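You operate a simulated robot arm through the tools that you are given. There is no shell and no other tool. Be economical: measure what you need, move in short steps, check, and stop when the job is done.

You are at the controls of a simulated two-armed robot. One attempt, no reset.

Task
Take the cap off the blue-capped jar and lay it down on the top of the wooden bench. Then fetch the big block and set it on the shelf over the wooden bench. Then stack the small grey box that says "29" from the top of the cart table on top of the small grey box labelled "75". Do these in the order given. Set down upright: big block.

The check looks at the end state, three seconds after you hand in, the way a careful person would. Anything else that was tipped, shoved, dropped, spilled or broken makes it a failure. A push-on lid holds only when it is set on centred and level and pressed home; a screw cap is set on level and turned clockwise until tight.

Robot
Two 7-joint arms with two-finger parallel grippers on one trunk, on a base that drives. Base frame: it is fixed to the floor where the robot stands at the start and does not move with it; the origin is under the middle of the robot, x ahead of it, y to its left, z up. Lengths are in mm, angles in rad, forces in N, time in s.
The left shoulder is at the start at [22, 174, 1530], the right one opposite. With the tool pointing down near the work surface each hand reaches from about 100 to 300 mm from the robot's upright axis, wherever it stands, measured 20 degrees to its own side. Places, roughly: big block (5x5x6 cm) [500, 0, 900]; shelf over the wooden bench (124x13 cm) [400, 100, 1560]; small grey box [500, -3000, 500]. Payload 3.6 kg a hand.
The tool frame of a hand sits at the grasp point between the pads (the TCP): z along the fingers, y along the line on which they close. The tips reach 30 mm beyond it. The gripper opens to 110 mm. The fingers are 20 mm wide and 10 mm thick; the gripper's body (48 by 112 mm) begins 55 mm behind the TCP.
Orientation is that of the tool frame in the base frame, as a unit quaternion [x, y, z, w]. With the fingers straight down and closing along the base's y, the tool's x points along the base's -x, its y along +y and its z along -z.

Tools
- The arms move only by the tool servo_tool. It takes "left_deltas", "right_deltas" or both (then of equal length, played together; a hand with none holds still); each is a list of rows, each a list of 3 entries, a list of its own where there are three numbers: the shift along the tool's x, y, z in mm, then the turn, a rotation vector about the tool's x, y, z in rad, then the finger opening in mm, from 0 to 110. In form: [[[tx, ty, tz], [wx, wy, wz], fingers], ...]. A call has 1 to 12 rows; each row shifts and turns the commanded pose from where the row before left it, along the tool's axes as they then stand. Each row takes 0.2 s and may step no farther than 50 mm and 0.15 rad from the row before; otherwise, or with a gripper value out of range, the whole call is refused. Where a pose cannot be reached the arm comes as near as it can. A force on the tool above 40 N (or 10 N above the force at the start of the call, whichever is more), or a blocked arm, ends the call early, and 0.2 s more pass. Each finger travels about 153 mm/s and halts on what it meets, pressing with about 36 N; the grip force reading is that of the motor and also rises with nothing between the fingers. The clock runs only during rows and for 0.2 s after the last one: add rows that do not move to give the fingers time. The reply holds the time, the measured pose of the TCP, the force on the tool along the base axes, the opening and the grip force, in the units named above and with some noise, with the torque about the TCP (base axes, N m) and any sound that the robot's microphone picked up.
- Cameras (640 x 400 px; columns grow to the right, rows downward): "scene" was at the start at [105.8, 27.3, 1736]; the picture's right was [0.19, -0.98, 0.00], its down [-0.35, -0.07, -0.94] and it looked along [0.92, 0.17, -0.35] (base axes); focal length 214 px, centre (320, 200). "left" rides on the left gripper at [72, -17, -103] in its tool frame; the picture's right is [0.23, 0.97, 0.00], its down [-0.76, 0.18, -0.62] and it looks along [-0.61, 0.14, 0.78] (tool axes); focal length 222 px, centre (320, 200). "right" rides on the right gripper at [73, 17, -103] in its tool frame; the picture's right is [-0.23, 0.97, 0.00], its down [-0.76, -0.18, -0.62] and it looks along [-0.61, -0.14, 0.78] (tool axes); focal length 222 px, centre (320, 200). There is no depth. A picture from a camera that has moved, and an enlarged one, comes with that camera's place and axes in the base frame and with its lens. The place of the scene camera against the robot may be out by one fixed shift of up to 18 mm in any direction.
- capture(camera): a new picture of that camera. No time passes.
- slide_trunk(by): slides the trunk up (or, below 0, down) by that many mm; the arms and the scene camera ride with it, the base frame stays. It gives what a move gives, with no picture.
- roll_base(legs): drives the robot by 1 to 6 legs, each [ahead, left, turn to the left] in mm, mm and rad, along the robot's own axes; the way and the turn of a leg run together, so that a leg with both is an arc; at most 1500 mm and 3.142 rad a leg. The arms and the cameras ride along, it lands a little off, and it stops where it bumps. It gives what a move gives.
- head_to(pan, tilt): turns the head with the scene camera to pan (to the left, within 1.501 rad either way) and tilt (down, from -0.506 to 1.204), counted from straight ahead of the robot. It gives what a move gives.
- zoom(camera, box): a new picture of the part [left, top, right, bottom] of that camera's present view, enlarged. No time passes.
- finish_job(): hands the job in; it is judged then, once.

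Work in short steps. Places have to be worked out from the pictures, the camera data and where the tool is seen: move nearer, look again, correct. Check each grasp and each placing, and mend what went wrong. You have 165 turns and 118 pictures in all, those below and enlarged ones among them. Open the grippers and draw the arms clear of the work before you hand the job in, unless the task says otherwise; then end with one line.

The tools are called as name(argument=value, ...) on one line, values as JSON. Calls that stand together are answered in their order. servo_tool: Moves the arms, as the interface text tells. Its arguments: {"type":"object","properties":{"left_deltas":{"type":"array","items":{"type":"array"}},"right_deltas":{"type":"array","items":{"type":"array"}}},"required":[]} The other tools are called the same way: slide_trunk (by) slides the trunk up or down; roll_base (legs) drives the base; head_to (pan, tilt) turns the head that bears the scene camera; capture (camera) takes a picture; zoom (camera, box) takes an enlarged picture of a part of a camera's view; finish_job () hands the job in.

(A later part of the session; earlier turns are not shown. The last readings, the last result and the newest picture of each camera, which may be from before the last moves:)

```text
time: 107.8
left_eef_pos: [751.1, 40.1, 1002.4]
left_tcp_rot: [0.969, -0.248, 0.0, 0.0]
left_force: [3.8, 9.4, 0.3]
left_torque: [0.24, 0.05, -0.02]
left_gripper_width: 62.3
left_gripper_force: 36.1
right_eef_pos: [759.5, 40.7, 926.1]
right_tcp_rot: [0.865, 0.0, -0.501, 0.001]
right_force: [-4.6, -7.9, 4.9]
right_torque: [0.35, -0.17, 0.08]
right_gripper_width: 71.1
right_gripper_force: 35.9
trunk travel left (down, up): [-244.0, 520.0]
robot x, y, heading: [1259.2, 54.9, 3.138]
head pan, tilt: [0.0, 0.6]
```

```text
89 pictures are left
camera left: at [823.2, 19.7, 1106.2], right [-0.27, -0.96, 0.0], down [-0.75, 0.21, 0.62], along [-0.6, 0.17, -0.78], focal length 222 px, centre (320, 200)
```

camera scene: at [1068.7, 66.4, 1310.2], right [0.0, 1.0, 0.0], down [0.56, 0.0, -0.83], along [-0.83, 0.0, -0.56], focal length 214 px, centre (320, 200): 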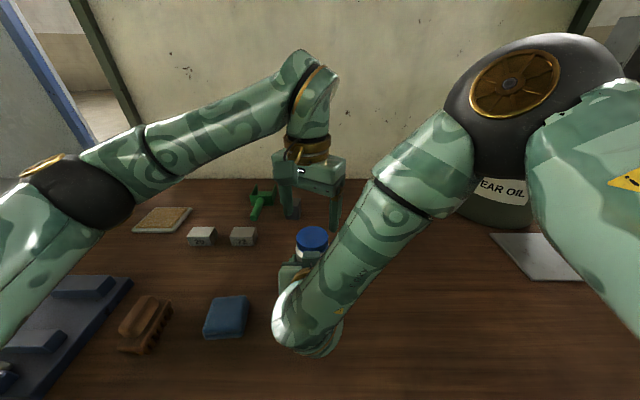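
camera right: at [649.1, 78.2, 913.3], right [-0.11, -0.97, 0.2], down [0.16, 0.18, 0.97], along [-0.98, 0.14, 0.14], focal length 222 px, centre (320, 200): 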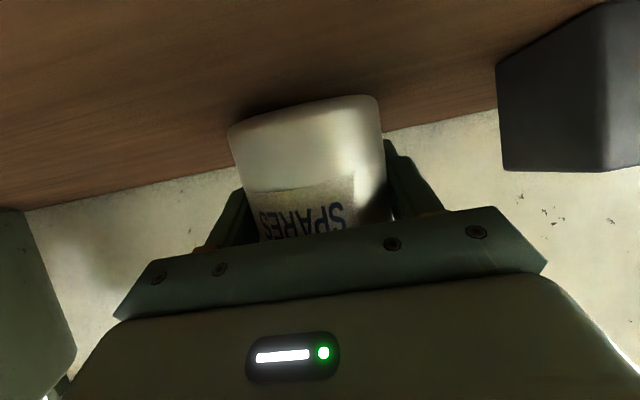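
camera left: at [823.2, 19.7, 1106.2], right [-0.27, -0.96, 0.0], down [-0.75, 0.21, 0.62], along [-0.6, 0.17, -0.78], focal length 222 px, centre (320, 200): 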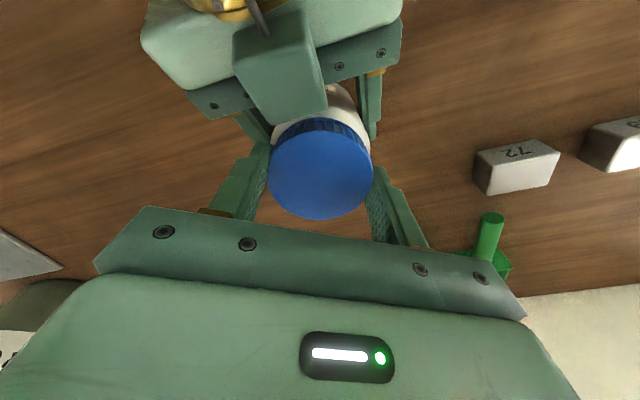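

Cap gripped at 62 mm. Now turn it counter-clockwise (seen from above), i.e. negative about tool z.

servo_tool(left_deltas=[[[0, 0, 0], [0, 0, -0.1], 55], [[0, 0, 0], [0, 0, -0.1], 55], [[0, 0, 0], [0, 0, -0.1], 55], [[0, 0, 0], [0, 0, -0.1], 55], [[0, 0, 0], [0, 0, -0.1], 55], [[0, 0, 0], [0, 0, -0.1], 55], [[0, 0, 0], [0, 0, -0.1], 55], [[0, 0, 0], [0, 0, -0.1], 55], [[0, 0, 0], [0, 0, -0.1], 55], [[0, 0, 0], [0, 0, -0.1], 55]])

capture(camera="left")

```text
time: 108.7
left_eef_pos: [716.3, 24.9, 1027.4]
left_tcp_rot: [0.996, -0.088, 0.009, 0.0]
left_force: [-0.8, 1.8, -2.5]
left_torque: [-0.01, -0.08, -0.01]
left_gripper_width: 61.8
left_gripper_force: 36.0
left hand out of reach, approached as far as the arm can: row 2, 3, 4
right_eef_pos: [756.1, 37.9, 929.1]
right_tcp_rot: [0.863, 0.003, -0.505, 0.004]
right_force: [2.5, -2.9, 1.7]
right_torque: [0.22, 0.3, 0.17]
right_gripper_width: 72.3
right_gripper_force: 35.9
trunk travel left (down, up): [-244.0, 520.0]
robot x, y, heading: [1257.2, 56.0, 3.144]
head pan, tilt: [0.0, 0.6]
stopped in row 4 (right hand): the force on the tool passed its limit at 47 N (the readings are from after the stop); the commanded pose is now the measured one
```

```text
88 pictures are left
camera left: at [788.2, 29.2, 1130.1], right [0.06, -1.0, 0.0], down [-0.79, -0.04, 0.61], along [-0.61, -0.04, -0.79], focal length 222 px, centre (320, 200)
```

left: 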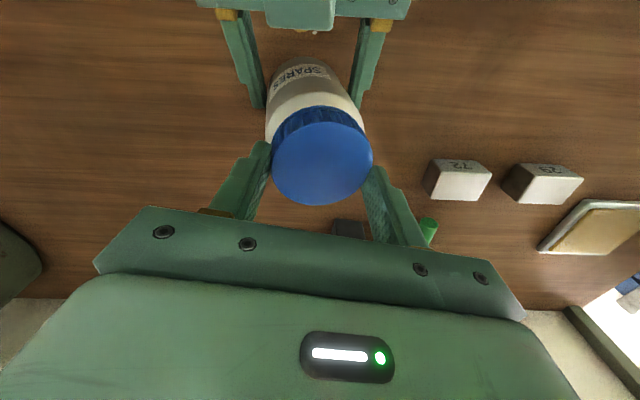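

The left arm hit a reach limit and slid away, pulling the jar along. I look before anything else.

zoom(camera="scene", box=[200, 140, 440, 290])

capture(camera="right")

```text
2.67 times, centred on (320, 215) of scene
camera zoom: at [1067.8, 66.1, 1310.0], right [0.0, 1.0, 0.0], down [0.57, 0.0, -0.82], along [-0.82, 0.0, -0.57], focal length 572 px, centre (320, 160)
```

zoom: 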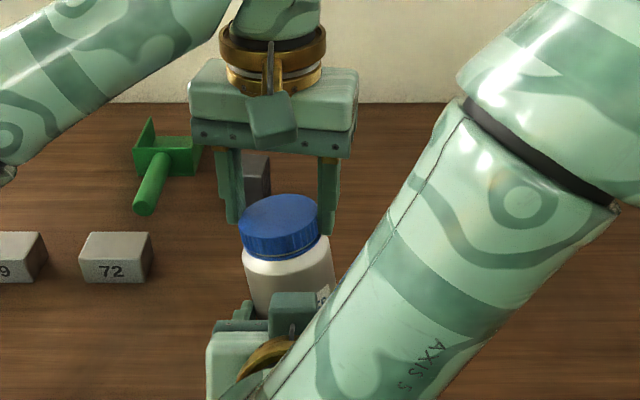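

```text
86 pictures are left
camera right: at [882.1, 22.7, 916.9], right [-0.1, -0.97, 0.2], down [0.17, 0.18, 0.97], along [-0.98, 0.13, 0.15], focal length 222 px, centre (320, 200)
```

right: 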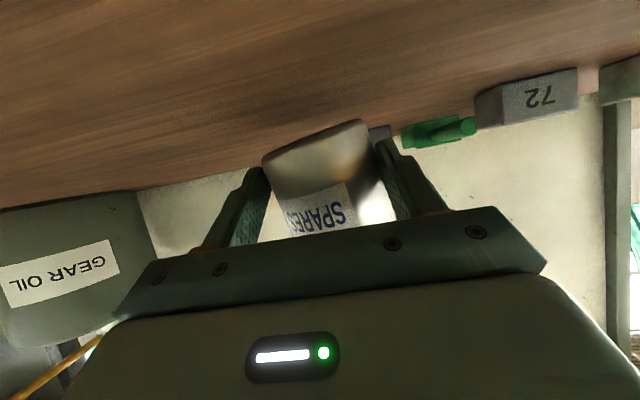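

The jar is still held by both hands, a bit tilted. I release the cap with the left hand and lift it away, then look.

servo_tool(left_deltas=[[[0, 0, 0], [0, 0, 0], 90], [[0, 0, 0], [0, 0, 0], 90], [[0, 0, -40], [0, 0, 0], 90], [[0, 0, -40], [0, 0, 0], 90], [[0, 0, -40], [0, 0, 0], 90], [[0, 0, -30], [0, 0, 0], 90]])

capture(camera="left")

zoom(camera="scene", box=[200, 140, 440, 290])

```text
time: 110.1
left_eef_pos: [712.2, 25.9, 1177.2]
left_tcp_rot: [0.996, -0.087, 0.009, 0.001]
left_force: [0.1, -0.4, -0.1]
left_torque: [0.02, 0.01, -0.02]
left_gripper_width: 90.0
left_gripper_force: 0.1
right_eef_pos: [755.9, 38.2, 929.7]
right_tcp_rot: [0.863, 0.001, -0.505, 0.003]
right_force: [0.6, 0.2, -1.7]
right_torque: [0.0, -0.06, -0.03]
right_gripper_width: 68.8
right_gripper_force: 35.6
trunk travel left (down, up): [-244.0, 520.0]
robot x, y, heading: [1257.7, 54.4, 3.143]
head pan, tilt: [0.0, 0.6]
```

```text
85 pictures are left
camera left: at [785.2, 30.1, 1281.3], right [0.06, -1.0, 0.0], down [-0.79, -0.04, 0.61], along [-0.61, -0.04, -0.79], focal length 222 px, centre (320, 200)
```

left: 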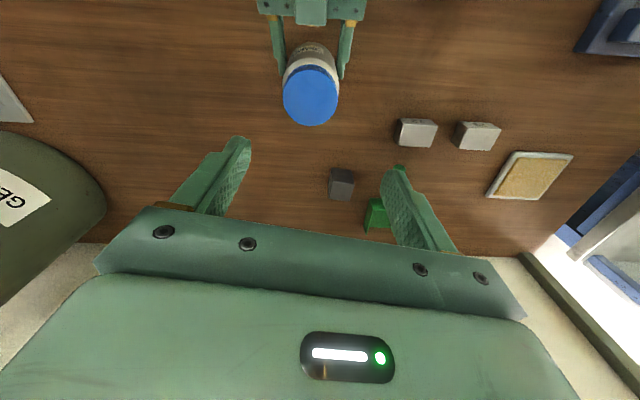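

```text
2.67 times, centred on (320, 215) of scene
camera zoom: at [1068.2, 66.3, 1310.1], right [0.0, 1.0, 0.0], down [0.57, 0.0, -0.82], along [-0.82, 0.0, -0.57], focal length 572 px, centre (320, 160)
```

zoom: 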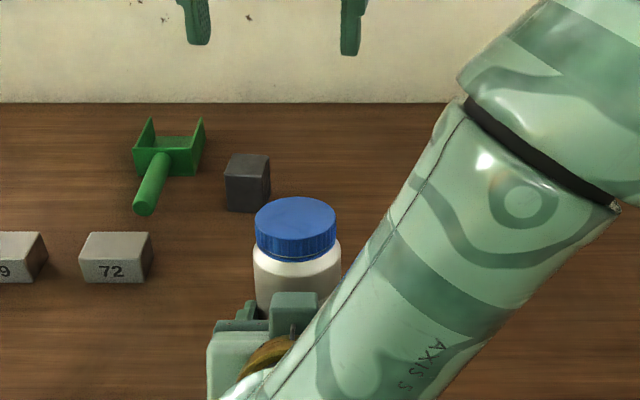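

The jar is upright at ≈(722,36) near the right fingertips. I lower, open, advance 32 mm and regrip it centred.

servo_tool(right_deltas=[[[2.6, 0, 1.5], [0, 0, 0], 60], [[0, 0, 0], [0, 0, 0], 80], [[0, 0, 0], [0, 0, 0], 100], [[-5, 0, 9], [0, 0, 0], 100], [[-5, 0, 9], [0, 0, 0], 100], [[-5, 0, 9], [0, 0, 0], 100], [[0, 0, 0], [0, 0, 0], 100]])

capture(camera="left")

capture(camera="right")

```text
time: 111.7
left_eef_pos: [711.8, 25.9, 1177.8]
left_tcp_rot: [0.996, -0.086, 0.008, 0.0]
left_force: [0.4, 0.2, 0.2]
left_torque: [-0.01, 0.01, 0.0]
left_gripper_width: 90.0
left_gripper_force: 0.0
right_eef_pos: [725.5, 38.5, 927.2]
right_tcp_rot: [0.863, 0.001, -0.506, 0.002]
right_force: [0.7, 0.4, 0.1]
right_torque: [0.0, 0.06, 0.01]
right_gripper_width: 100.2
right_gripper_force: 0.1
trunk travel left (down, up): [-244.0, 520.0]
robot x, y, heading: [1262.1, 56.2, 3.145]
head pan, tilt: [0.0, 0.6]
```

```text
83 pictures are left
camera left: at [785.0, 29.9, 1280.7], right [0.06, -1.0, 0.0], down [-0.79, -0.04, 0.61], along [-0.61, -0.04, -0.79], focal length 222 px, centre (320, 200)
```

left: 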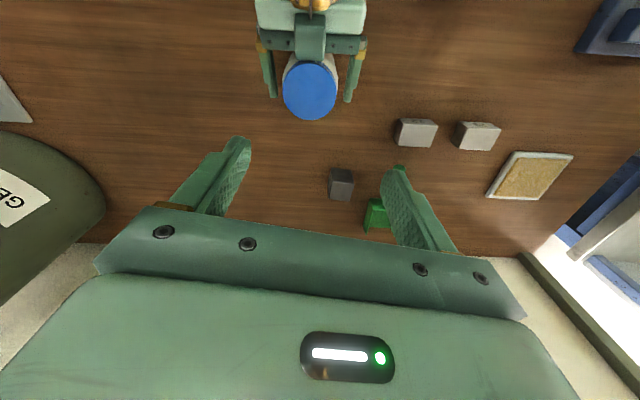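

```text
82 pictures are left
camera right: at [851.1, 22.8, 913.8], right [-0.11, -0.97, 0.2], down [0.17, 0.18, 0.97], along [-0.98, 0.14, 0.15], focal length 222 px, centre (320, 200)
```

right: 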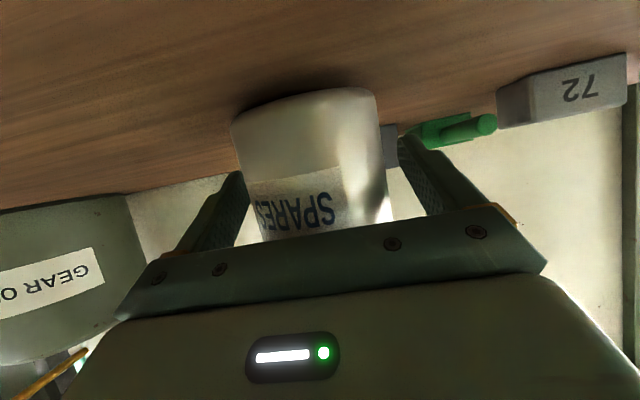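

Jar centred in the right hand now. Close, lift 30 mm and yaw the hand so that it holds from the right side.

servo_tool(right_deltas=[[[0, 0, 0], [0, 0, 0], 60], [[0, 0, 0], [0, 0, 0], 60], [[0, 0, 0], [0, 0, 0], 60], [[-13, 0, -7.5], [0, 0, 0], 60], [[-13, 0, -7.5], [0, 0, 0], 60], [[0, 0, 0], [-0.127, 0, -0.073], 60], [[0, 0, 0], [-0.127, 0, -0.073], 60], [[0, 0, 0], [-0.127, 0, -0.073], 60], [[0, 0, 0], [-0.127, 0, -0.073], 60], [[0, 0, 0], [-0.127, 0, -0.073], 60], [[0, 0, 0], [-0.127, 0, -0.073], 60], [[0, 0, 0], [0, 0, 0], 60]])

capture(camera="scene")

```text
time: 114.3
left_eef_pos: [712.1, 24.2, 1177.1]
left_tcp_rot: [0.996, -0.086, 0.008, 0.0]
left_force: [-0.1, -0.3, -0.5]
left_torque: [0.03, 0.03, -0.04]
left_gripper_width: 89.9
left_gripper_force: 0.0
right_eef_pos: [718.1, -17.7, 985.2]
right_tcp_rot: [0.829, 0.281, -0.454, 0.167]
right_force: [0.6, 0.2, -1.4]
right_torque: [-0.01, -0.01, 0.03]
right_gripper_width: 68.9
right_gripper_force: 35.9
right hand out of reach, approached as far as the arm can: row 7, 8, 9, 10
trunk travel left (down, up): [-244.0, 520.0]
robot x, y, heading: [1259.0, 56.0, -3.14]
head pan, tilt: [0.0, 0.6]
```

```text
81 pictures are left
camera scene: at [1068.7, 65.2, 1310.3], right [0.0, 1.0, 0.0], down [0.57, 0.0, -0.82], along [-0.82, 0.0, -0.57], focal length 214 px, centre (320, 200)
```

scene: 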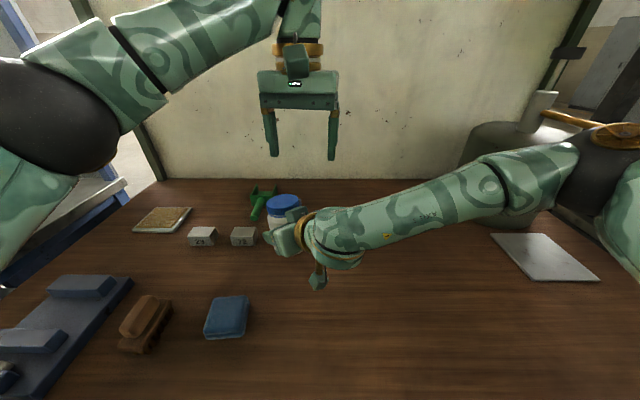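

Right hand got 39° of yaw, jar nearly level. Move jar towards the robot to about (830,0), z +20 above the bench.

servo_tool(right_deltas=[[[21.9, 13.6, -15.5], [0, 0, 0], 60], [[21.9, 13.6, -15.5], [0, 0, 0], 60], [[21.9, 13.6, -15.5], [0, 0, 0], 60], [[21.9, 13.6, -15.5], [0, 0, 0], 60], [[0, 0, 0], [0, 0, 0], 60]])

capture(camera="scene")

```text
time: 115.5
left_eef_pos: [711.8, 26.1, 1176.0]
left_tcp_rot: [0.996, -0.086, 0.009, 0.001]
left_force: [-0.1, -0.1, -0.4]
left_torque: [0.01, -0.03, -0.02]
left_gripper_width: 89.9
left_gripper_force: 0.0
right_eef_pos: [717.6, -15.8, 984.6]
right_tcp_rot: [0.829, 0.28, -0.454, 0.167]
right_force: [0.4, -0.4, -2.2]
right_torque: [0.0, 0.0, -0.01]
right_gripper_width: 69.0
right_gripper_force: 36.0
right hand out of reach, approached as far as the arm can: row 1, 2, 3, 4
trunk travel left (down, up): [-244.0, 520.0]
robot x, y, heading: [1257.0, 55.5, 3.141]
head pan, tilt: [0.0, 0.6]
```

```text
80 pictures are left
camera scene: at [1067.8, 66.1, 1310.0], right [0.0, 1.0, 0.0], down [0.57, 0.0, -0.82], along [-0.82, 0.0, -0.57], focal length 214 px, centre (320, 200)
```

scene: 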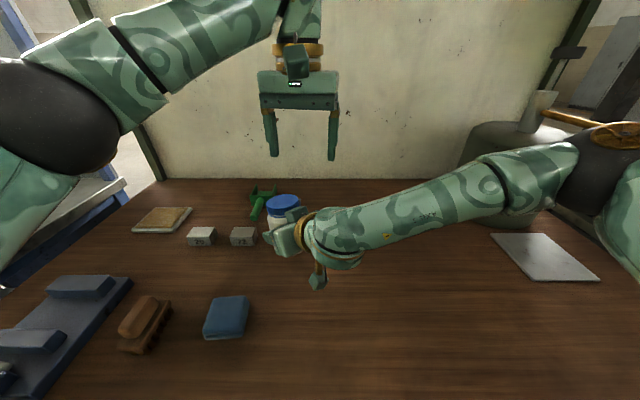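

The right arm sits at a joint limit here. I undo the yaw (0.68 rad) and see that it moves freely again.

servo_tool(right_deltas=[[[0, 0, 0], [0.115, -0.003, 0.072], 60], [[0, 0, 0], [0.115, -0.003, 0.072], 60], [[0, 0, 0], [0.115, -0.003, 0.072], 60], [[0, 0, 0], [0.115, -0.003, 0.072], 60], [[0, 0, 0], [0.115, -0.003, 0.072], 60], [[0, 0, 0], [0, 0, 0], 60]])

```text
time: 116.9
left_eef_pos: [713.0, 27.0, 1176.7]
left_tcp_rot: [0.996, -0.086, 0.009, 0.001]
left_force: [-0.3, 0.3, -0.5]
left_torque: [0.0, -0.03, -0.01]
left_gripper_width: 89.9
left_gripper_force: 0.0
right_eef_pos: [719.3, -17.8, 984.4]
right_tcp_rot: [0.875, -0.013, -0.484, 0.006]
right_force: [0.2, -0.3, -1.6]
right_torque: [-0.02, 0.0, 0.02]
right_gripper_width: 69.0
right_gripper_force: 36.1
trunk travel left (down, up): [-244.0, 520.0]
robot x, y, heading: [1258.9, 52.7, 3.143]
head pan, tilt: [0.0, 0.6]
```

Free again. Level it (−0.04 pitch), move to (800,0), and lower onto the bench.

servo_tool(right_deltas=[[[0, 0, 0], [0, -0.04, 0], 60], [[32.7, -9, -27.9], [0, 0, 0], 60], [[32.7, -9, -27.9], [0, 0, 0], 60], [[11, 0, 6.3], [0, 0, 0], 60], [[8.7, 0, 5], [0, 0, 0], 60], [[2.6, 0, 1.5], [0, 0, 0], 60], [[1.7, 0, 1], [0, 0, 0], 60], [[0, 0, 0], [0, 0, 0], 60]])

```text
time: 118.7
left_eef_pos: [712.6, 26.6, 1177.3]
left_tcp_rot: [0.996, -0.086, 0.008, 0.001]
left_force: [-0.3, -0.9, -0.8]
left_torque: [0.05, 0.02, -0.01]
left_gripper_width: 90.0
left_gripper_force: 0.1
right_eef_pos: [799.8, -1.8, 926.6]
right_tcp_rot: [0.865, -0.013, -0.501, 0.005]
right_force: [-0.3, 0.3, 0.5]
right_torque: [0.04, 0.06, 0.01]
right_gripper_width: 68.9
right_gripper_force: 36.0
trunk travel left (down, up): [-244.0, 520.0]
robot x, y, heading: [1258.9, 58.1, 3.144]
head pan, tilt: [0.0, 0.6]
```

Open and regrip the jar 13 mm lower; meanwhile bring the left hand over the cap.

servo_tool(right_deltas=[[[0, 0, 0], [0, 0, 0], 90], [[0, 0, 0], [0, 0, 0], 90], [[5.6, 0, 3.2], [0, 0, 0], 90], [[5.6, 0, 3.2], [0, 0, 0], 90], [[0, 0, 0], [0, 0, 0], 60], [[0, 0, 0], [0, 0, 0], 60], [[0, 0, 0], [0, 0, 0], 60]], left_deltas=[[[30.2, 4.2, 20], [0, 0, 0], 90], [[30.2, 4.2, 20], [0, 0, 0], 90], [[30.2, 4.2, 20], [0, 0, 0], 90], [[0, 0, 0], [0, -0.016, 0], 90], [[0, 0, 0], [0, 0, 0], 90], [[0, 0, 0], [0, 0, 0], 90], [[0, 0, 0], [0, 0, 0], 90]])

capture(camera="left")

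capture(camera="scene")

```text
time: 120.3
left_eef_pos: [777.2, -6.9, 1122.2]
left_tcp_rot: [0.996, -0.088, 0.001, 0.0]
left_force: [0.0, -0.1, 0.9]
left_torque: [0.02, -0.03, -0.01]
left_gripper_width: 89.8
left_gripper_force: 0.0
left hand out of reach, approached as far as the arm can: row 3
right_eef_pos: [800.5, -2.3, 912.9]
right_tcp_rot: [0.865, -0.012, -0.502, 0.006]
right_force: [0.2, 1.1, -0.7]
right_torque: [0.03, 0.04, 0.0]
right_gripper_width: 69.1
right_gripper_force: 36.0
trunk travel left (down, up): [-244.0, 520.0]
robot x, y, heading: [1257.1, 59.6, 3.145]
head pan, tilt: [0.0, 0.6]
```

```text
79 pictures are left
camera left: at [850.8, -3.4, 1225.3], right [0.05, -1.0, 0.0], down [-0.78, -0.04, 0.62], along [-0.62, -0.03, -0.78], focal length 222 px, centre (320, 200)
```

left: 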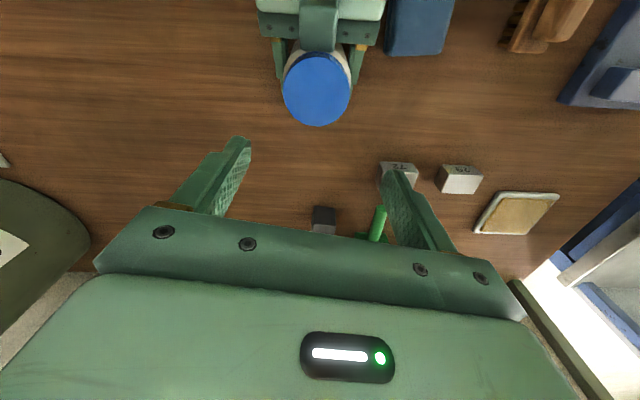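

```text
78 pictures are left
camera scene: at [1068.0, 66.1, 1310.1], right [0.0, 1.0, 0.0], down [0.57, 0.0, -0.82], along [-0.82, 0.0, -0.57], focal length 214 px, centre (320, 200)
```

scene: 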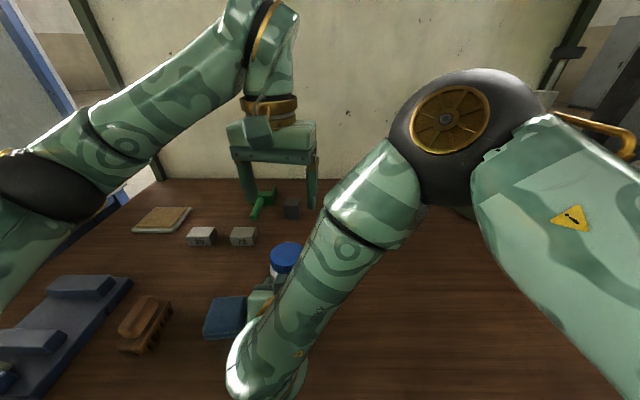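

The low trunk forces the wrists against their limits. I release the jar (it stands on the bench), back off, and raise the trunk 220 mm to get better arm geometry.

servo_tool(right_deltas=[[[0, 0, 0], [0, 0, 0], 100], [[0, 0, 0], [0, 0, 0], 100], [[10, 0, -17], [0, 0, 0], 100], [[10, 0, -17], [0, 0, 0], 100], [[10, 0, -17], [0, 0, 0], 100], [[10, 0, -17], [0, 0, 0], 100], [[-5, 0, -30], [0, 0, 0], 100], [[-5, 0, -30], [0, 0, 0], 100]])

slide_trunk(by=220)

capture(camera="scene")

```text
time: 122.0
left_eef_pos: [776.4, -7.3, 1123.7]
left_tcp_rot: [0.996, -0.089, 0.001, 0.001]
left_force: [-0.5, -0.1, -0.8]
left_torque: [0.02, 0.01, 0.04]
left_gripper_width: 90.0
left_gripper_force: 0.1
right_eef_pos: [839.4, 41.9, 942.8]
right_tcp_rot: [0.827, -0.063, -0.554, -0.076]
right_force: [0.0, 0.1, -0.9]
right_torque: [0.03, -0.01, 0.0]
right_gripper_width: 100.2
right_gripper_force: 0.0
right hand out of reach, approached as far as the arm can: row 6, 8
trunk travel left (down, up): [-244.0, 520.0]
robot x, y, heading: [1255.3, 55.9, -3.139]
head pan, tilt: [0.0, 0.6]
stopped in row 8 (right hand): the arm was blocked; the commanded pose is now the measured one
```

```text
time: 124.3
left_eef_pos: [776.2, -7.4, 1341.7]
left_tcp_rot: [0.996, -0.088, 0.002, 0.0]
left_force: [0.4, -0.6, -0.4]
left_torque: [-0.01, -0.02, 0.0]
left_gripper_width: 89.8
left_gripper_force: 0.1
right_eef_pos: [839.9, 42.2, 1161.9]
right_tcp_rot: [0.827, -0.062, -0.553, -0.076]
right_force: [0.5, 0.0, -0.3]
right_torque: [-0.01, 0.01, -0.01]
right_gripper_width: 99.8
right_gripper_force: 0.1
trunk travel left (down, up): [-464.0, 300.0]
robot x, y, heading: [1259.5, 56.4, -3.143]
head pan, tilt: [0.0, 0.6]
```

```text
77 pictures are left
camera scene: at [1142.8, 66.0, 1533.4], right [0.0, 1.0, 0.0], down [0.57, 0.0, -0.82], along [-0.82, 0.0, -0.57], focal length 214 px, centre (320, 200)
```

scene: 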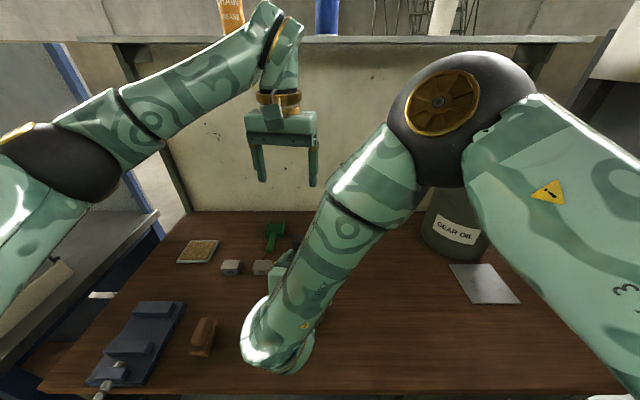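

The right hand was blocked at the end of its retreat; I check the jar with the hand cameras.

capture(camera="left")

capture(camera="right")

```text
76 pictures are left
camera left: at [850.7, -3.5, 1445.0], right [0.05, -1.0, 0.0], down [-0.78, -0.04, 0.62], along [-0.62, -0.03, -0.78], focal length 222 px, centre (320, 200)
```

left: 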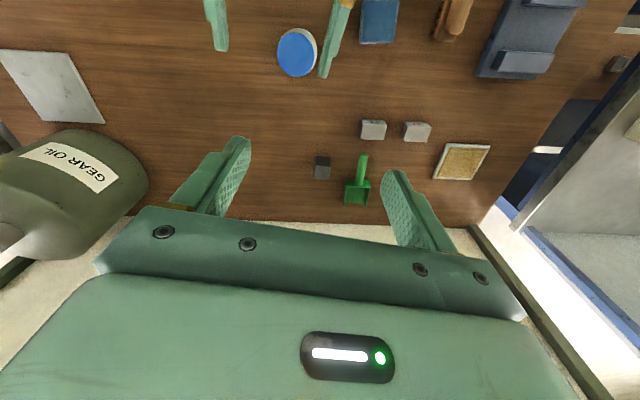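

```text
75 pictures are left
camera right: at [957.7, 3.5, 1133.2], right [-0.27, -0.95, 0.16], down [0.31, 0.07, 0.95], along [-0.91, 0.3, 0.27], focal length 222 px, centre (320, 200)
```

right: 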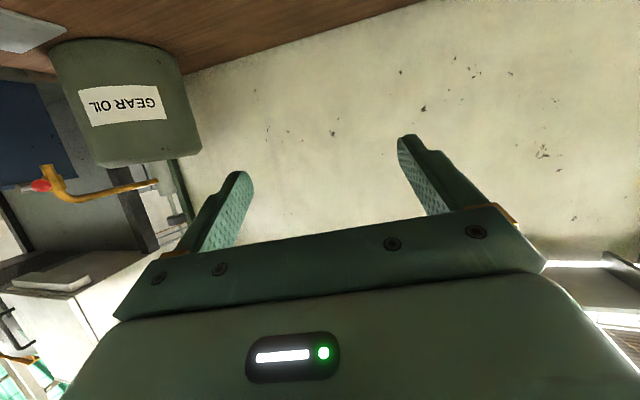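

Jar stands upright at ≈(811,35). I move the right hand aside to the right, then bring the left hand above the cap.

servo_tool(right_deltas=[[[-8, -40, 5], [0, 0, 0], 100], [[-8, -40, 5], [0, 0, 0], 100], [[-8, -40, 5], [0, 0, 0], 100], [[-8, -40, 5], [0, 0, 0], 100], [[-8, -40, 5], [0, 0, 0], 100], [[0, 0, 0], [0, 0, 0], 100]])

servo_tool(left_deltas=[[[5.4, -9.5, 44], [0, 0, 0], 90], [[5.4, -9.5, 44], [0, 0, 0], 90], [[5.4, -9.5, 44], [0, 0, 0], 90], [[5.4, -9.5, 44], [0, 0, 0], 90], [[5.4, -9.5, 44], [0, 0, 0], 90], [[0, 0, 0], [0, 0, 0.12], 90], [[0, 0, 0], [0, 0, 0.12], 90], [[0, 0, 0], [0, 0, 0.12], 90], [[0, 0, 0], [0, 0, 0.12], 90], [[0, 0, 0], [0, 0, 0], 90]])

capture(camera="left")

capture(camera="scene")

```text
time: 125.8
left_eef_pos: [776.1, -7.5, 1342.1]
left_tcp_rot: [0.996, -0.088, 0.002, 0.0]
left_force: [0.6, 0.5, -0.7]
left_torque: [0.0, 0.01, -0.05]
left_gripper_width: 89.9
left_gripper_force: 0.1
right_eef_pos: [853.1, 205.1, 1226.1]
right_tcp_rot: [0.828, -0.063, -0.552, -0.077]
right_force: [-0.1, 1.1, 0.2]
right_torque: [0.01, -0.02, 0.0]
right_gripper_width: 100.0
right_gripper_force: 0.0
right hand out of reach, approached as far as the arm can: row 4, 5
trunk travel left (down, up): [-464.0, 300.0]
robot x, y, heading: [1259.1, 57.4, -3.142]
head pan, tilt: [0.0, 0.6]
```

```text
time: 128.0
left_eef_pos: [738.4, 0.6, 1164.5]
left_tcp_rot: [0.946, -0.323, 0.002, 0.0]
left_force: [-0.2, 0.2, 0.8]
left_torque: [0.0, 0.01, 0.01]
left_gripper_width: 89.9
left_gripper_force: 0.1
left hand out of reach, approached as far as the arm can: row 2, 3, 4, 5
right_eef_pos: [853.9, 205.3, 1224.9]
right_tcp_rot: [0.827, -0.063, -0.553, -0.076]
right_force: [1.2, 0.4, 0.8]
right_torque: [0.03, -0.03, 0.0]
right_gripper_width: 99.9
right_gripper_force: 0.0
trunk travel left (down, up): [-464.0, 300.0]
robot x, y, heading: [1258.1, 54.5, -3.141]
head pan, tilt: [0.0, 0.6]
```

```text
74 pictures are left
camera left: at [805.9, -30.6, 1266.5], right [-0.42, -0.91, 0.0], down [-0.71, 0.33, 0.62], along [-0.56, 0.26, -0.78], focal length 222 px, centre (320, 200)
```

left: 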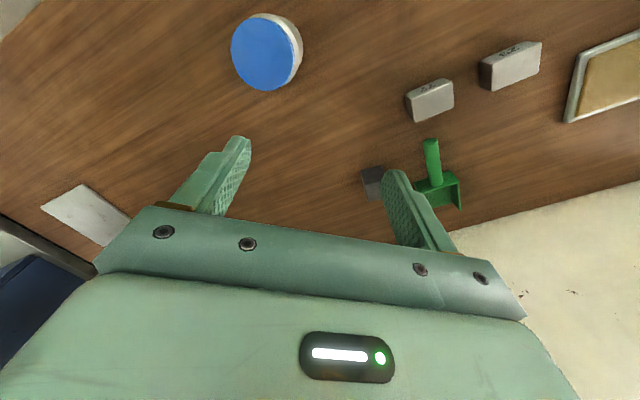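

```text
73 pictures are left
camera scene: at [1143.0, 66.2, 1533.5], right [0.0, 1.0, 0.0], down [0.57, 0.0, -0.82], along [-0.82, 0.0, -0.57], focal length 214 px, centre (320, 200)
```

scene: 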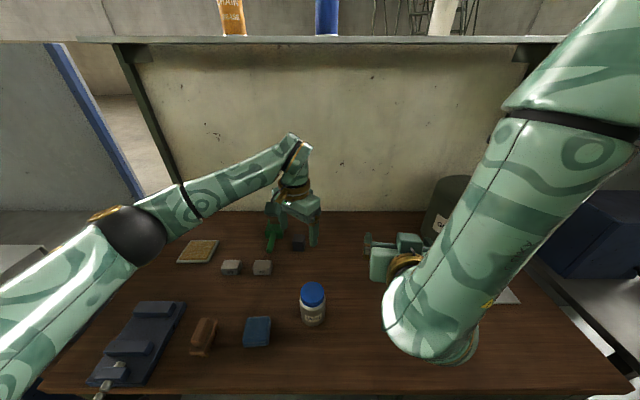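

The left arm prefers its own side. I test whether it comes nearer at y≈-150 (own side).

servo_tool(left_deltas=[[[36.8, 19, 5], [0, 0, 0], 90], [[36.8, 19, 5], [0, 0, 0], 90], [[36.8, 19, 5], [0, 0, 0], 90], [[36.8, 19, 5], [0, 0, 0], 90], [[0, 0, 30], [0, 0, 0], 90], [[0, 0, 30], [0, 0, 0], 90], [[0, 0, 0], [0, 0, 0], 90]])

```text
time: 129.6
left_eef_pos: [808.6, -147.8, 1083.5]
left_tcp_rot: [0.947, -0.323, 0.001, -0.001]
left_force: [0.6, 0.2, 0.0]
left_torque: [0.01, 0.01, 0.0]
left_gripper_width: 89.7
left_gripper_force: 0.0
right_eef_pos: [853.5, 204.2, 1226.3]
right_tcp_rot: [0.827, -0.063, -0.553, -0.077]
right_force: [0.0, 0.6, 0.6]
right_torque: [0.03, -0.01, 0.0]
right_gripper_width: 100.0
right_gripper_force: 0.1
trunk travel left (down, up): [-464.0, 300.0]
robot x, y, heading: [1255.2, 57.4, -3.142]
head pan, tilt: [0.0, 0.6]
```

That works. Test a compromise at y≈-65 (120 mm left of robot centre) and the yaw range there, staying above the jar height.

servo_tool(left_deltas=[[[-25, -33, 10], [0, 0, 0], 90], [[-25, -33, 10], [0, 0, 0], 90], [[0, 0, 0], [0, 0, -0.14], 90], [[0, 0, 0], [0, 0, -0.14], 90], [[0, 0, 0], [0, 0, -0.14], 90], [[0, 0, 0], [0, 0, -0.14], 90], [[0, 0, 0], [0, 0, -0.14], 90], [[0, 0, 0], [0, 0, -0.14], 90], [[0, 0, 0], [0, 0, -0.14], 90], [[0, 0, 0], [0, 0, 0], 90]])

```text
time: 131.8
left_eef_pos: [634.7, -182.0, 1118.4]
left_tcp_rot: [0.988, 0.157, 0.005, 0.0]
left_force: [0.1, -0.1, 0.0]
left_torque: [-0.02, 0.04, 0.0]
left_gripper_width: 89.9
left_gripper_force: 0.1
left hand out of reach, approached as far as the arm can: row 5, 6, 7, 8, 9
right_eef_pos: [853.3, 205.0, 1225.6]
right_tcp_rot: [0.827, -0.063, -0.553, -0.077]
right_force: [0.7, -0.6, 0.7]
right_torque: [0.01, -0.03, -0.01]
right_gripper_width: 100.1
right_gripper_force: 0.0
trunk travel left (down, up): [-464.0, 300.0]
robot x, y, heading: [1263.8, 57.2, -3.142]
head pan, tilt: [0.0, 0.6]
```

So the limit is in the wrist roll: more clockwise yaw is free. I turn the left hand +1.6 rad and then try to move above the jar.

servo_tool(left_deltas=[[[0, 0, 0], [0, 0, 0.148], 90], [[0, 0, 0], [0, 0, 0.148], 90], [[0, 0, 0], [0, 0, 0.148], 90], [[0, 0, 0], [0, 0, 0.148], 90], [[0, 0, 0], [0, 0, 0.148], 90], [[0, 0, 0], [0, 0, 0.148], 90], [[0, 0, 0], [0, 0, 0.148], 90], [[0, 0, 0], [0, 0, 0.148], 90], [[0, 0, 0], [0, 0, 0.148], 90], [[0, 0, 0], [0, 0, 0.148], 90], [[0, 0, 0], [0, 0, 0.148], 90], [[0, 0, 0], [0, 0, 0.148], 90]])

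```text
time: 134.3
left_eef_pos: [633.8, -180.5, 1117.9]
left_tcp_rot: [0.746, -0.666, 0.002, -0.001]
left_force: [0.5, -0.2, 0.3]
left_torque: [0.0, -0.02, 0.04]
left_gripper_width: 89.9
left_gripper_force: 0.1
right_eef_pos: [853.5, 205.3, 1224.6]
right_tcp_rot: [0.828, -0.062, -0.553, -0.076]
right_force: [-0.2, 0.0, 1.1]
right_torque: [-0.01, 0.05, 0.01]
right_gripper_width: 100.1
right_gripper_force: 0.1
trunk travel left (down, up): [-464.0, 300.0]
robot x, y, heading: [1259.6, 58.4, -3.141]
head pan, tilt: [0.0, 0.6]
```

servo_tool(left_deltas=[[[-32.4, -33.4, 3], [0, 0, 0], 90], [[-32.4, -33.4, 3], [0, 0, 0], 90], [[-32.4, -33.4, 3], [0, 0, 0], 90], [[-32.4, -33.4, 3], [0, 0, 0], 90], [[-32.4, -33.4, 3], [0, 0, 0], 90], [[-32.4, -33.4, 3], [0, 0, 0], 90], [[0, 0, 0], [0, 0, 0], 90]])

capture(camera="left")

capture(camera="scene")

```text
time: 135.9
left_eef_pos: [808.1, 36.6, 1100.7]
left_tcp_rot: [0.748, -0.664, 0.001, 0.0]
left_force: [-0.3, -0.4, -0.9]
left_torque: [0.0, 0.0, 0.01]
left_gripper_width: 90.0
left_gripper_force: 0.1
right_eef_pos: [853.5, 204.7, 1225.2]
right_tcp_rot: [0.827, -0.063, -0.553, -0.077]
right_force: [-0.5, -1.1, -0.2]
right_torque: [0.03, 0.01, -0.04]
right_gripper_width: 100.1
right_gripper_force: 0.0
trunk travel left (down, up): [-464.0, 300.0]
robot x, y, heading: [1261.7, 55.5, -3.144]
head pan, tilt: [0.0, 0.6]
```

```text
72 pictures are left
camera left: at [834.4, -34.4, 1202.4], right [-0.94, -0.34, 0.0], down [-0.27, 0.74, 0.62], along [-0.21, 0.59, -0.78], focal length 222 px, centre (320, 200)
```

left: 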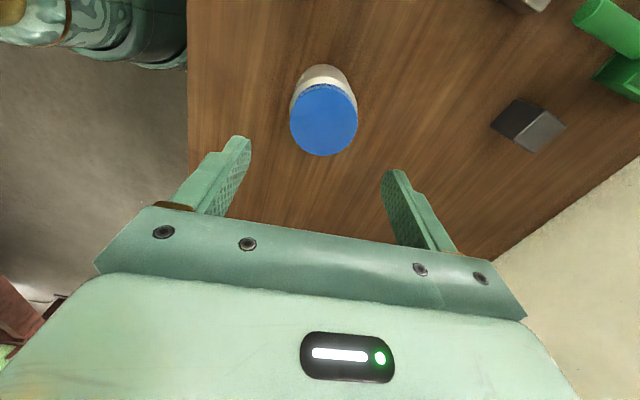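

```text
71 pictures are left
camera scene: at [1142.8, 65.4, 1533.5], right [0.0, 1.0, 0.0], down [0.57, 0.0, -0.82], along [-0.82, 0.0, -0.57], focal length 214 px, centre (320, 200)
```

scene: 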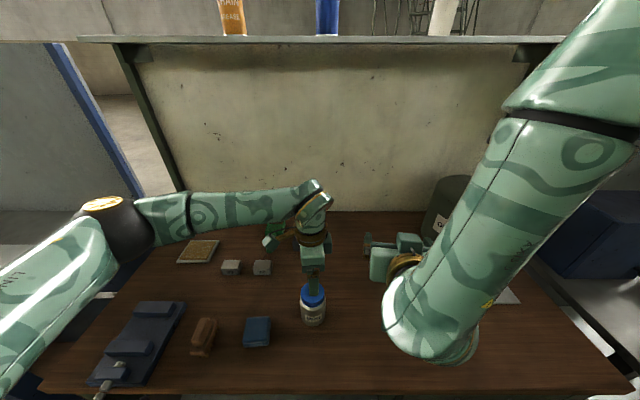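

The left hand now reaches over the cap with yaw ≈1.46. Next, re-orient the right hand (yaw straight, 60° pitch) to grip the jar body from the front.

servo_tool(right_deltas=[[[0, 0, 0], [-0.099, -0.006, -0.04], 100], [[0, 0, 0], [-0.099, -0.006, -0.04], 100], [[0, 0, 0], [0, 0.07, 0], 100], [[0, 0, 0], [0, 0.07, 0], 100], [[0, 0, 0], [0, 0, 0], 100]])

```text
time: 137.2
left_eef_pos: [809.2, 35.8, 1100.0]
left_tcp_rot: [0.747, -0.665, 0.002, 0.0]
left_force: [-0.5, 0.2, 0.5]
left_torque: [0.02, -0.01, -0.04]
left_gripper_width: 90.1
left_gripper_force: 0.0
right_eef_pos: [851.8, 157.5, 1247.6]
right_tcp_rot: [0.866, 0.025, -0.499, -0.018]
right_force: [-0.4, -0.3, -0.6]
right_torque: [0.02, -0.02, 0.0]
right_gripper_width: 99.9
right_gripper_force: 0.0
right hand out of reach, approached as far as the arm can: row 1, 2
trunk travel left (down, up): [-464.0, 300.0]
robot x, y, heading: [1258.0, 54.5, -3.139]
head pan, tilt: [0.0, 0.6]
```

Orientation is right; move the right hand down and back, then across, to the pre-grasp in front of the jar.

servo_tool(right_deltas=[[[42.5, 2.7, 9.7], [0, 0, 0], 100], [[42.5, 2.7, 9.7], [0, 0, 0], 100], [[42.5, 2.7, 9.7], [0, 0, 0], 100], [[42.5, 2.7, 9.7], [0, 0, 0], 100], [[42.5, 2.7, 9.7], [0, 0, 0], 100], [[42.5, 2.7, 9.7], [0, 0, 0], 100], [[-2.6, 42, 0], [0, 0, 0], 100], [[-2.6, 42, 0], [0, 0, 0], 100], [[-2.6, 42, 0], [0, 0, 0], 100], [[0, 0, 0], [0, 0, 0], 100]])

capture(camera="scene")

capture(camera="right")

```text
time: 138.5
left_eef_pos: [803.2, 30.4, 1096.9]
left_tcp_rot: [0.751, -0.661, 0.002, 0.007]
left_force: [-9.9, -14.3, -0.6]
left_torque: [0.14, -0.02, -0.66]
left_gripper_width: 84.2
left_gripper_force: 0.2
right_eef_pos: [865.1, 103.6, 1103.0]
right_tcp_rot: [0.868, 0.017, -0.495, -0.027]
right_force: [8.9, 13.7, 0.3]
right_torque: [-0.11, 0.04, 0.46]
right_gripper_width: 92.8
right_gripper_force: 0.2
right hand out of reach, approached as far as the arm can: row 2, 3, 4, 5, 6
trunk travel left (down, up): [-464.0, 300.0]
robot x, y, heading: [1262.0, 55.3, -3.139]
head pan, tilt: [0.0, 0.6]
stopped in row 6 (left hand): the force on the tool passed its limit at 48 N (the readings are from after the stop); the commanded pose is now the measured one
```

```text
70 pictures are left
camera scene: at [1142.2, 66.1, 1533.4], right [0.0, 1.0, 0.0], down [0.57, 0.0, -0.82], along [-0.82, 0.0, -0.57], focal length 214 px, centre (320, 200)
```

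scene: 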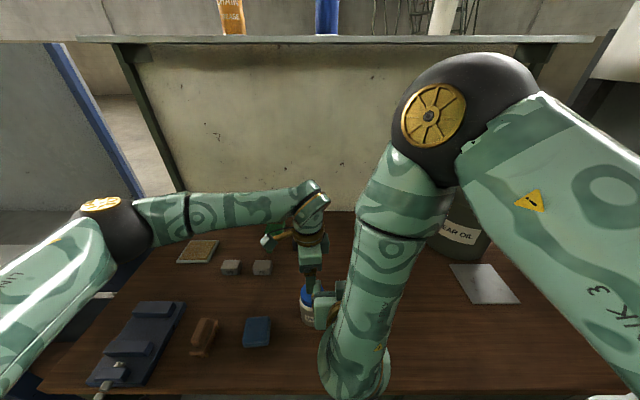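

```text
69 pictures are left
camera right: at [990.7, 88.8, 1093.6], right [-0.11, -0.98, 0.13], down [0.15, 0.12, 0.98], along [-0.98, 0.13, 0.13], focal length 222 px, centre (320, 200)
```

right: 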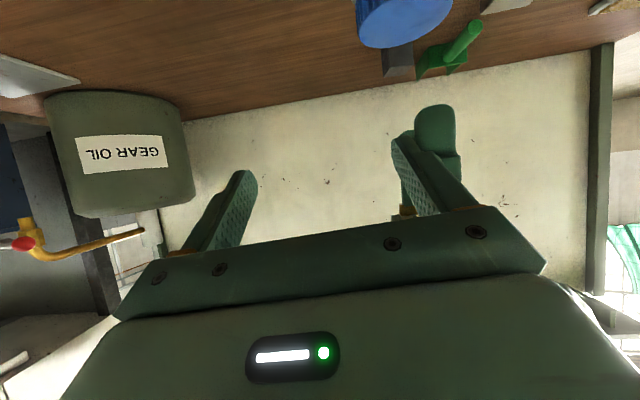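

The two hands touched because the right arm folds to its limit so near the body. I separate them: right to +y, left up; then roll the base back 60 mm for more room.

servo_tool(right_deltas=[[[0, -25, 0], [0, 0, 0], 100], [[0, -25, 0], [0, 0, 0], 100], [[0, -25, 0], [0, 0, 0], 100], [[0, 0, 0], [0, 0, 0], 100]])

servo_tool(left_deltas=[[[0, 0, -40], [0, 0, 0], 90], [[0, 0, -40], [0, 0, 0], 90], [[0, 0, -40], [0, 0, 0], 90], [[0, 0, 0], [0, 0, 0], 90]])

roll_base(legs=[[-60, 0, 0]])

capture(camera="left")

```text
time: 139.5
left_eef_pos: [805.5, 30.9, 1096.4]
left_tcp_rot: [0.749, -0.662, 0.003, 0.004]
left_force: [0.2, -0.7, 1.1]
left_torque: [0.03, 0.02, -0.02]
left_gripper_width: 90.0
left_gripper_force: 0.0
right_eef_pos: [881.2, 135.9, 1139.1]
right_tcp_rot: [0.869, 0.016, -0.495, -0.026]
right_force: [0.2, 0.4, -0.6]
right_torque: [0.0, 0.02, -0.01]
right_gripper_width: 100.0
right_gripper_force: 0.1
right hand out of reach, approached as far as the arm can: row 1, 2, 3
trunk travel left (down, up): [-464.0, 300.0]
robot x, y, heading: [1259.9, 57.0, -3.14]
head pan, tilt: [0.0, 0.6]
```

```text
time: 140.5
left_eef_pos: [806.8, 33.7, 1218.4]
left_tcp_rot: [0.749, -0.663, 0.003, 0.005]
left_force: [-0.2, -0.6, 0.3]
left_torque: [-0.03, -0.03, 0.0]
left_gripper_width: 90.2
left_gripper_force: 0.1
right_eef_pos: [881.1, 134.8, 1138.5]
right_tcp_rot: [0.869, 0.016, -0.494, -0.027]
right_force: [-0.3, 0.8, -0.1]
right_torque: [-0.02, -0.02, -0.03]
right_gripper_width: 99.9
right_gripper_force: 0.1
trunk travel left (down, up): [-464.0, 300.0]
robot x, y, heading: [1258.7, 58.6, -3.141]
head pan, tilt: [0.0, 0.6]
```

```text
time: 141.5
left_eef_pos: [867.7, 32.8, 1217.7]
left_tcp_rot: [0.75, -0.662, 0.002, 0.006]
left_force: [0.9, 0.1, 0.4]
left_torque: [-0.01, 0.02, 0.01]
left_gripper_width: 90.2
left_gripper_force: 0.1
right_eef_pos: [943.3, 134.5, 1138.9]
right_tcp_rot: [0.868, 0.016, -0.495, -0.026]
right_force: [0.5, 0.2, -0.2]
right_torque: [0.0, -0.03, 0.01]
right_gripper_width: 100.1
right_gripper_force: 0.1
trunk travel left (down, up): [-464.0, 300.0]
robot x, y, heading: [1319.1, 57.1, -3.143]
head pan, tilt: [0.0, 0.6]
```

```text
68 pictures are left
camera left: at [894.6, -35.5, 1320.6], right [-0.94, -0.35, 0.01], down [-0.27, 0.74, 0.62], along [-0.22, 0.58, -0.79], focal length 222 px, centre (320, 200)
```

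left: 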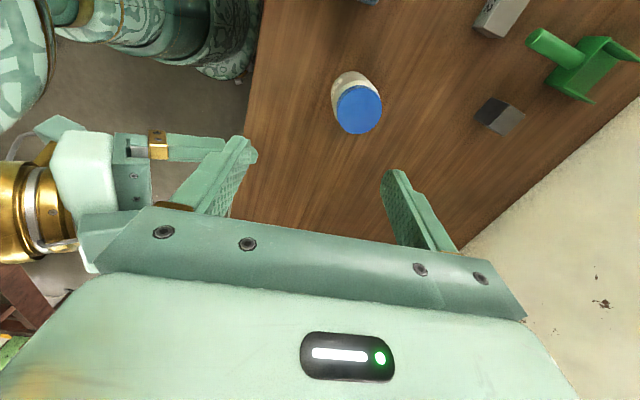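

Jar unmoved at (808,31). Left hand back over the jar high up; then right hand down and across to the front of it.

servo_tool(left_deltas=[[[-4.2, 33.7, 0], [0, 0, 0], 90], [[-4.2, 33.7, 0], [0, 0, 0], 90], [[0, 0, 0], [0, 0, 0], 90]])

servo_tool(right_deltas=[[[29.8, 2.4, 27.6], [0, 0, 0], 100], [[29.8, 2.4, 27.6], [0, 0, 0], 100], [[29.8, 2.4, 27.6], [0, 0, 0], 100], [[29.8, 2.4, 27.6], [0, 0, 0], 100], [[29.8, 2.4, 27.6], [0, 0, 0], 100], [[-1.9, 34.6, -1], [0, 0, 0], 100], [[-1.9, 34.6, -1], [0, 0, 0], 100], [[-1.9, 34.6, -1], [0, 0, 0], 100], [[0, 0, 0], [0, 0, 0], 100]])

capture(camera="right")

```text
time: 142.3
left_eef_pos: [796.8, 32.3, 1218.0]
left_tcp_rot: [0.749, -0.662, 0.003, 0.004]
left_force: [0.3, 0.6, -0.5]
left_torque: [-0.01, 0.0, 0.02]
left_gripper_width: 90.0
left_gripper_force: 0.1
right_eef_pos: [941.2, 135.4, 1136.9]
right_tcp_rot: [0.869, 0.017, -0.494, -0.026]
right_force: [-0.8, 0.3, -0.5]
right_torque: [0.02, 0.0, -0.01]
right_gripper_width: 99.9
right_gripper_force: 0.1
trunk travel left (down, up): [-464.0, 300.0]
robot x, y, heading: [1317.0, 58.0, -3.143]
head pan, tilt: [0.0, 0.6]
```

```text
time: 144.3
left_eef_pos: [798.4, 33.1, 1217.4]
left_tcp_rot: [0.75, -0.662, 0.003, 0.004]
left_force: [-0.4, 0.4, -0.3]
left_torque: [0.04, 0.0, 0.01]
left_gripper_width: 90.1
left_gripper_force: 0.0
right_eef_pos: [870.1, -40.7, 1065.2]
right_tcp_rot: [0.87, 0.016, -0.492, -0.027]
right_force: [-0.3, 0.1, -0.1]
right_torque: [0.01, -0.02, -0.01]
right_gripper_width: 100.0
right_gripper_force: 0.1
right hand out of reach, approached as far as the arm can: row 1, 2, 3, 4, 5, 6, 7, 8
trunk travel left (down, up): [-464.0, 300.0]
robot x, y, heading: [1317.2, 58.5, -3.14]
head pan, tilt: [0.0, 0.6]
```

```text
67 pictures are left
camera right: at [996.3, -57.2, 1055.9], right [-0.11, -0.98, 0.13], down [0.14, 0.12, 0.98], along [-0.98, 0.13, 0.13], focal length 222 px, centre (320, 200)
```

right: 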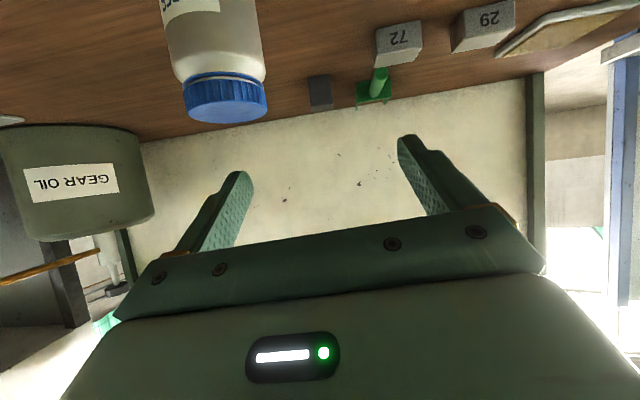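

The tilted right hand needs the low trunk, while the left now works with its clockwise yaw. I raise both hands, then lower the trunk again by 220.

servo_tool(left_deltas=[[[0, 0, -40], [0, 0, 0], 90], [[0, 0, -40], [0, 0, 0], 90], [[0, 0, -40], [0, 0, 0], 90], [[0, 0, -40], [0, 0, 0], 90], [[0, 0, 0], [0, 0, 0], 90], [[0, 0, 0], [0, 0, 0], 90]], right_deltas=[[[-34, -30, -20], [0, 0, 0], 100], [[-34, -30, -20], [0, 0, 0], 100], [[-34, -30, -20], [0, 0, 0], 100], [[-34, -30, -20], [0, 0, 0], 100], [[-34, -30, -20], [0, 0, 0], 100], [[0, 0, 0], [0, 0, 0], 100]])

slide_trunk(by=-220)

capture(camera="scene")

```text
time: 145.7
left_eef_pos: [798.0, 32.7, 1379.6]
left_tcp_rot: [0.75, -0.661, 0.003, 0.004]
left_force: [-0.6, 0.1, -0.2]
left_torque: [0.05, 0.0, 0.02]
left_gripper_width: 89.8
left_gripper_force: 0.0
right_eef_pos: [872.9, 93.3, 1271.2]
right_tcp_rot: [0.869, 0.016, -0.494, -0.027]
right_force: [-0.2, -0.6, -0.1]
right_torque: [-0.02, 0.03, 0.0]
right_gripper_width: 100.0
right_gripper_force: 0.2
trunk travel left (down, up): [-464.0, 300.0]
robot x, y, heading: [1319.5, 54.9, -3.137]
head pan, tilt: [0.0, 0.6]
```

```text
time: 148.0
left_eef_pos: [800.0, 35.1, 1158.8]
left_tcp_rot: [0.75, -0.662, 0.003, 0.006]
left_force: [-0.3, 0.7, -0.6]
left_torque: [0.01, 0.02, -0.01]
left_gripper_width: 90.0
left_gripper_force: 0.1
right_eef_pos: [871.0, 96.3, 1051.9]
right_tcp_rot: [0.869, 0.017, -0.494, -0.026]
right_force: [-0.5, 0.3, 0.9]
right_torque: [-0.01, 0.01, 0.03]
right_gripper_width: 100.0
right_gripper_force: 0.1
trunk travel left (down, up): [-244.0, 520.0]
robot x, y, heading: [1318.4, 55.6, -3.142]
head pan, tilt: [0.0, 0.6]
```

```text
66 pictures are left
camera scene: at [1128.5, 66.1, 1310.3], right [0.0, 1.0, 0.0], down [0.57, 0.0, -0.82], along [-0.82, 0.0, -0.57], focal length 214 px, centre (320, 200)
```

scene: 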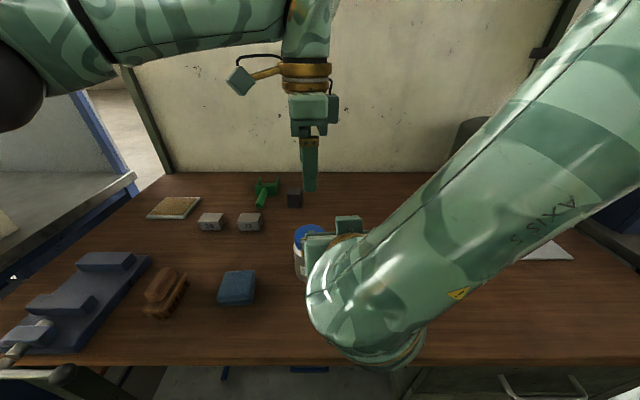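

Now right hand: down in front of the jar and across.

servo_tool(right_deltas=[[[39.9, 2.5, 12.3], [0, 0, 0], 100], [[39.9, 2.5, 12.3], [0, 0, 0], 100], [[39.9, 2.5, 12.3], [0, 0, 0], 100], [[-1.8, 32.4, -1], [0, 0, 0], 100], [[-1.8, 32.4, -1], [0, 0, 0], 100], [[0, 0, 0], [0, 0, 0], 100]])

capture(camera="right")

```text
time: 149.4
left_eef_pos: [799.9, 36.1, 1157.3]
left_tcp_rot: [0.75, -0.661, 0.003, 0.005]
left_force: [0.6, 0.6, 0.9]
left_torque: [-0.03, 0.01, 0.01]
left_gripper_width: 89.8
left_gripper_force: 0.0
right_eef_pos: [899.0, 31.5, 929.2]
right_tcp_rot: [0.869, 0.016, -0.494, -0.026]
right_force: [-0.7, 0.3, -0.2]
right_torque: [-0.01, 0.01, -0.03]
right_gripper_width: 99.9
right_gripper_force: 0.0
trunk travel left (down, up): [-244.0, 520.0]
robot x, y, heading: [1314.7, 55.4, -3.141]
head pan, tilt: [0.0, 0.6]
```

```text
65 pictures are left
camera right: at [1025.1, 16.8, 919.5], right [-0.11, -0.98, 0.13], down [0.15, 0.12, 0.98], along [-0.98, 0.13, 0.13], focal length 222 px, centre (320, 200)
```

right: 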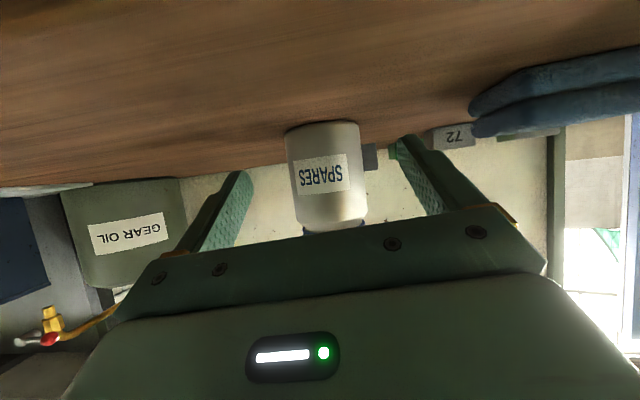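

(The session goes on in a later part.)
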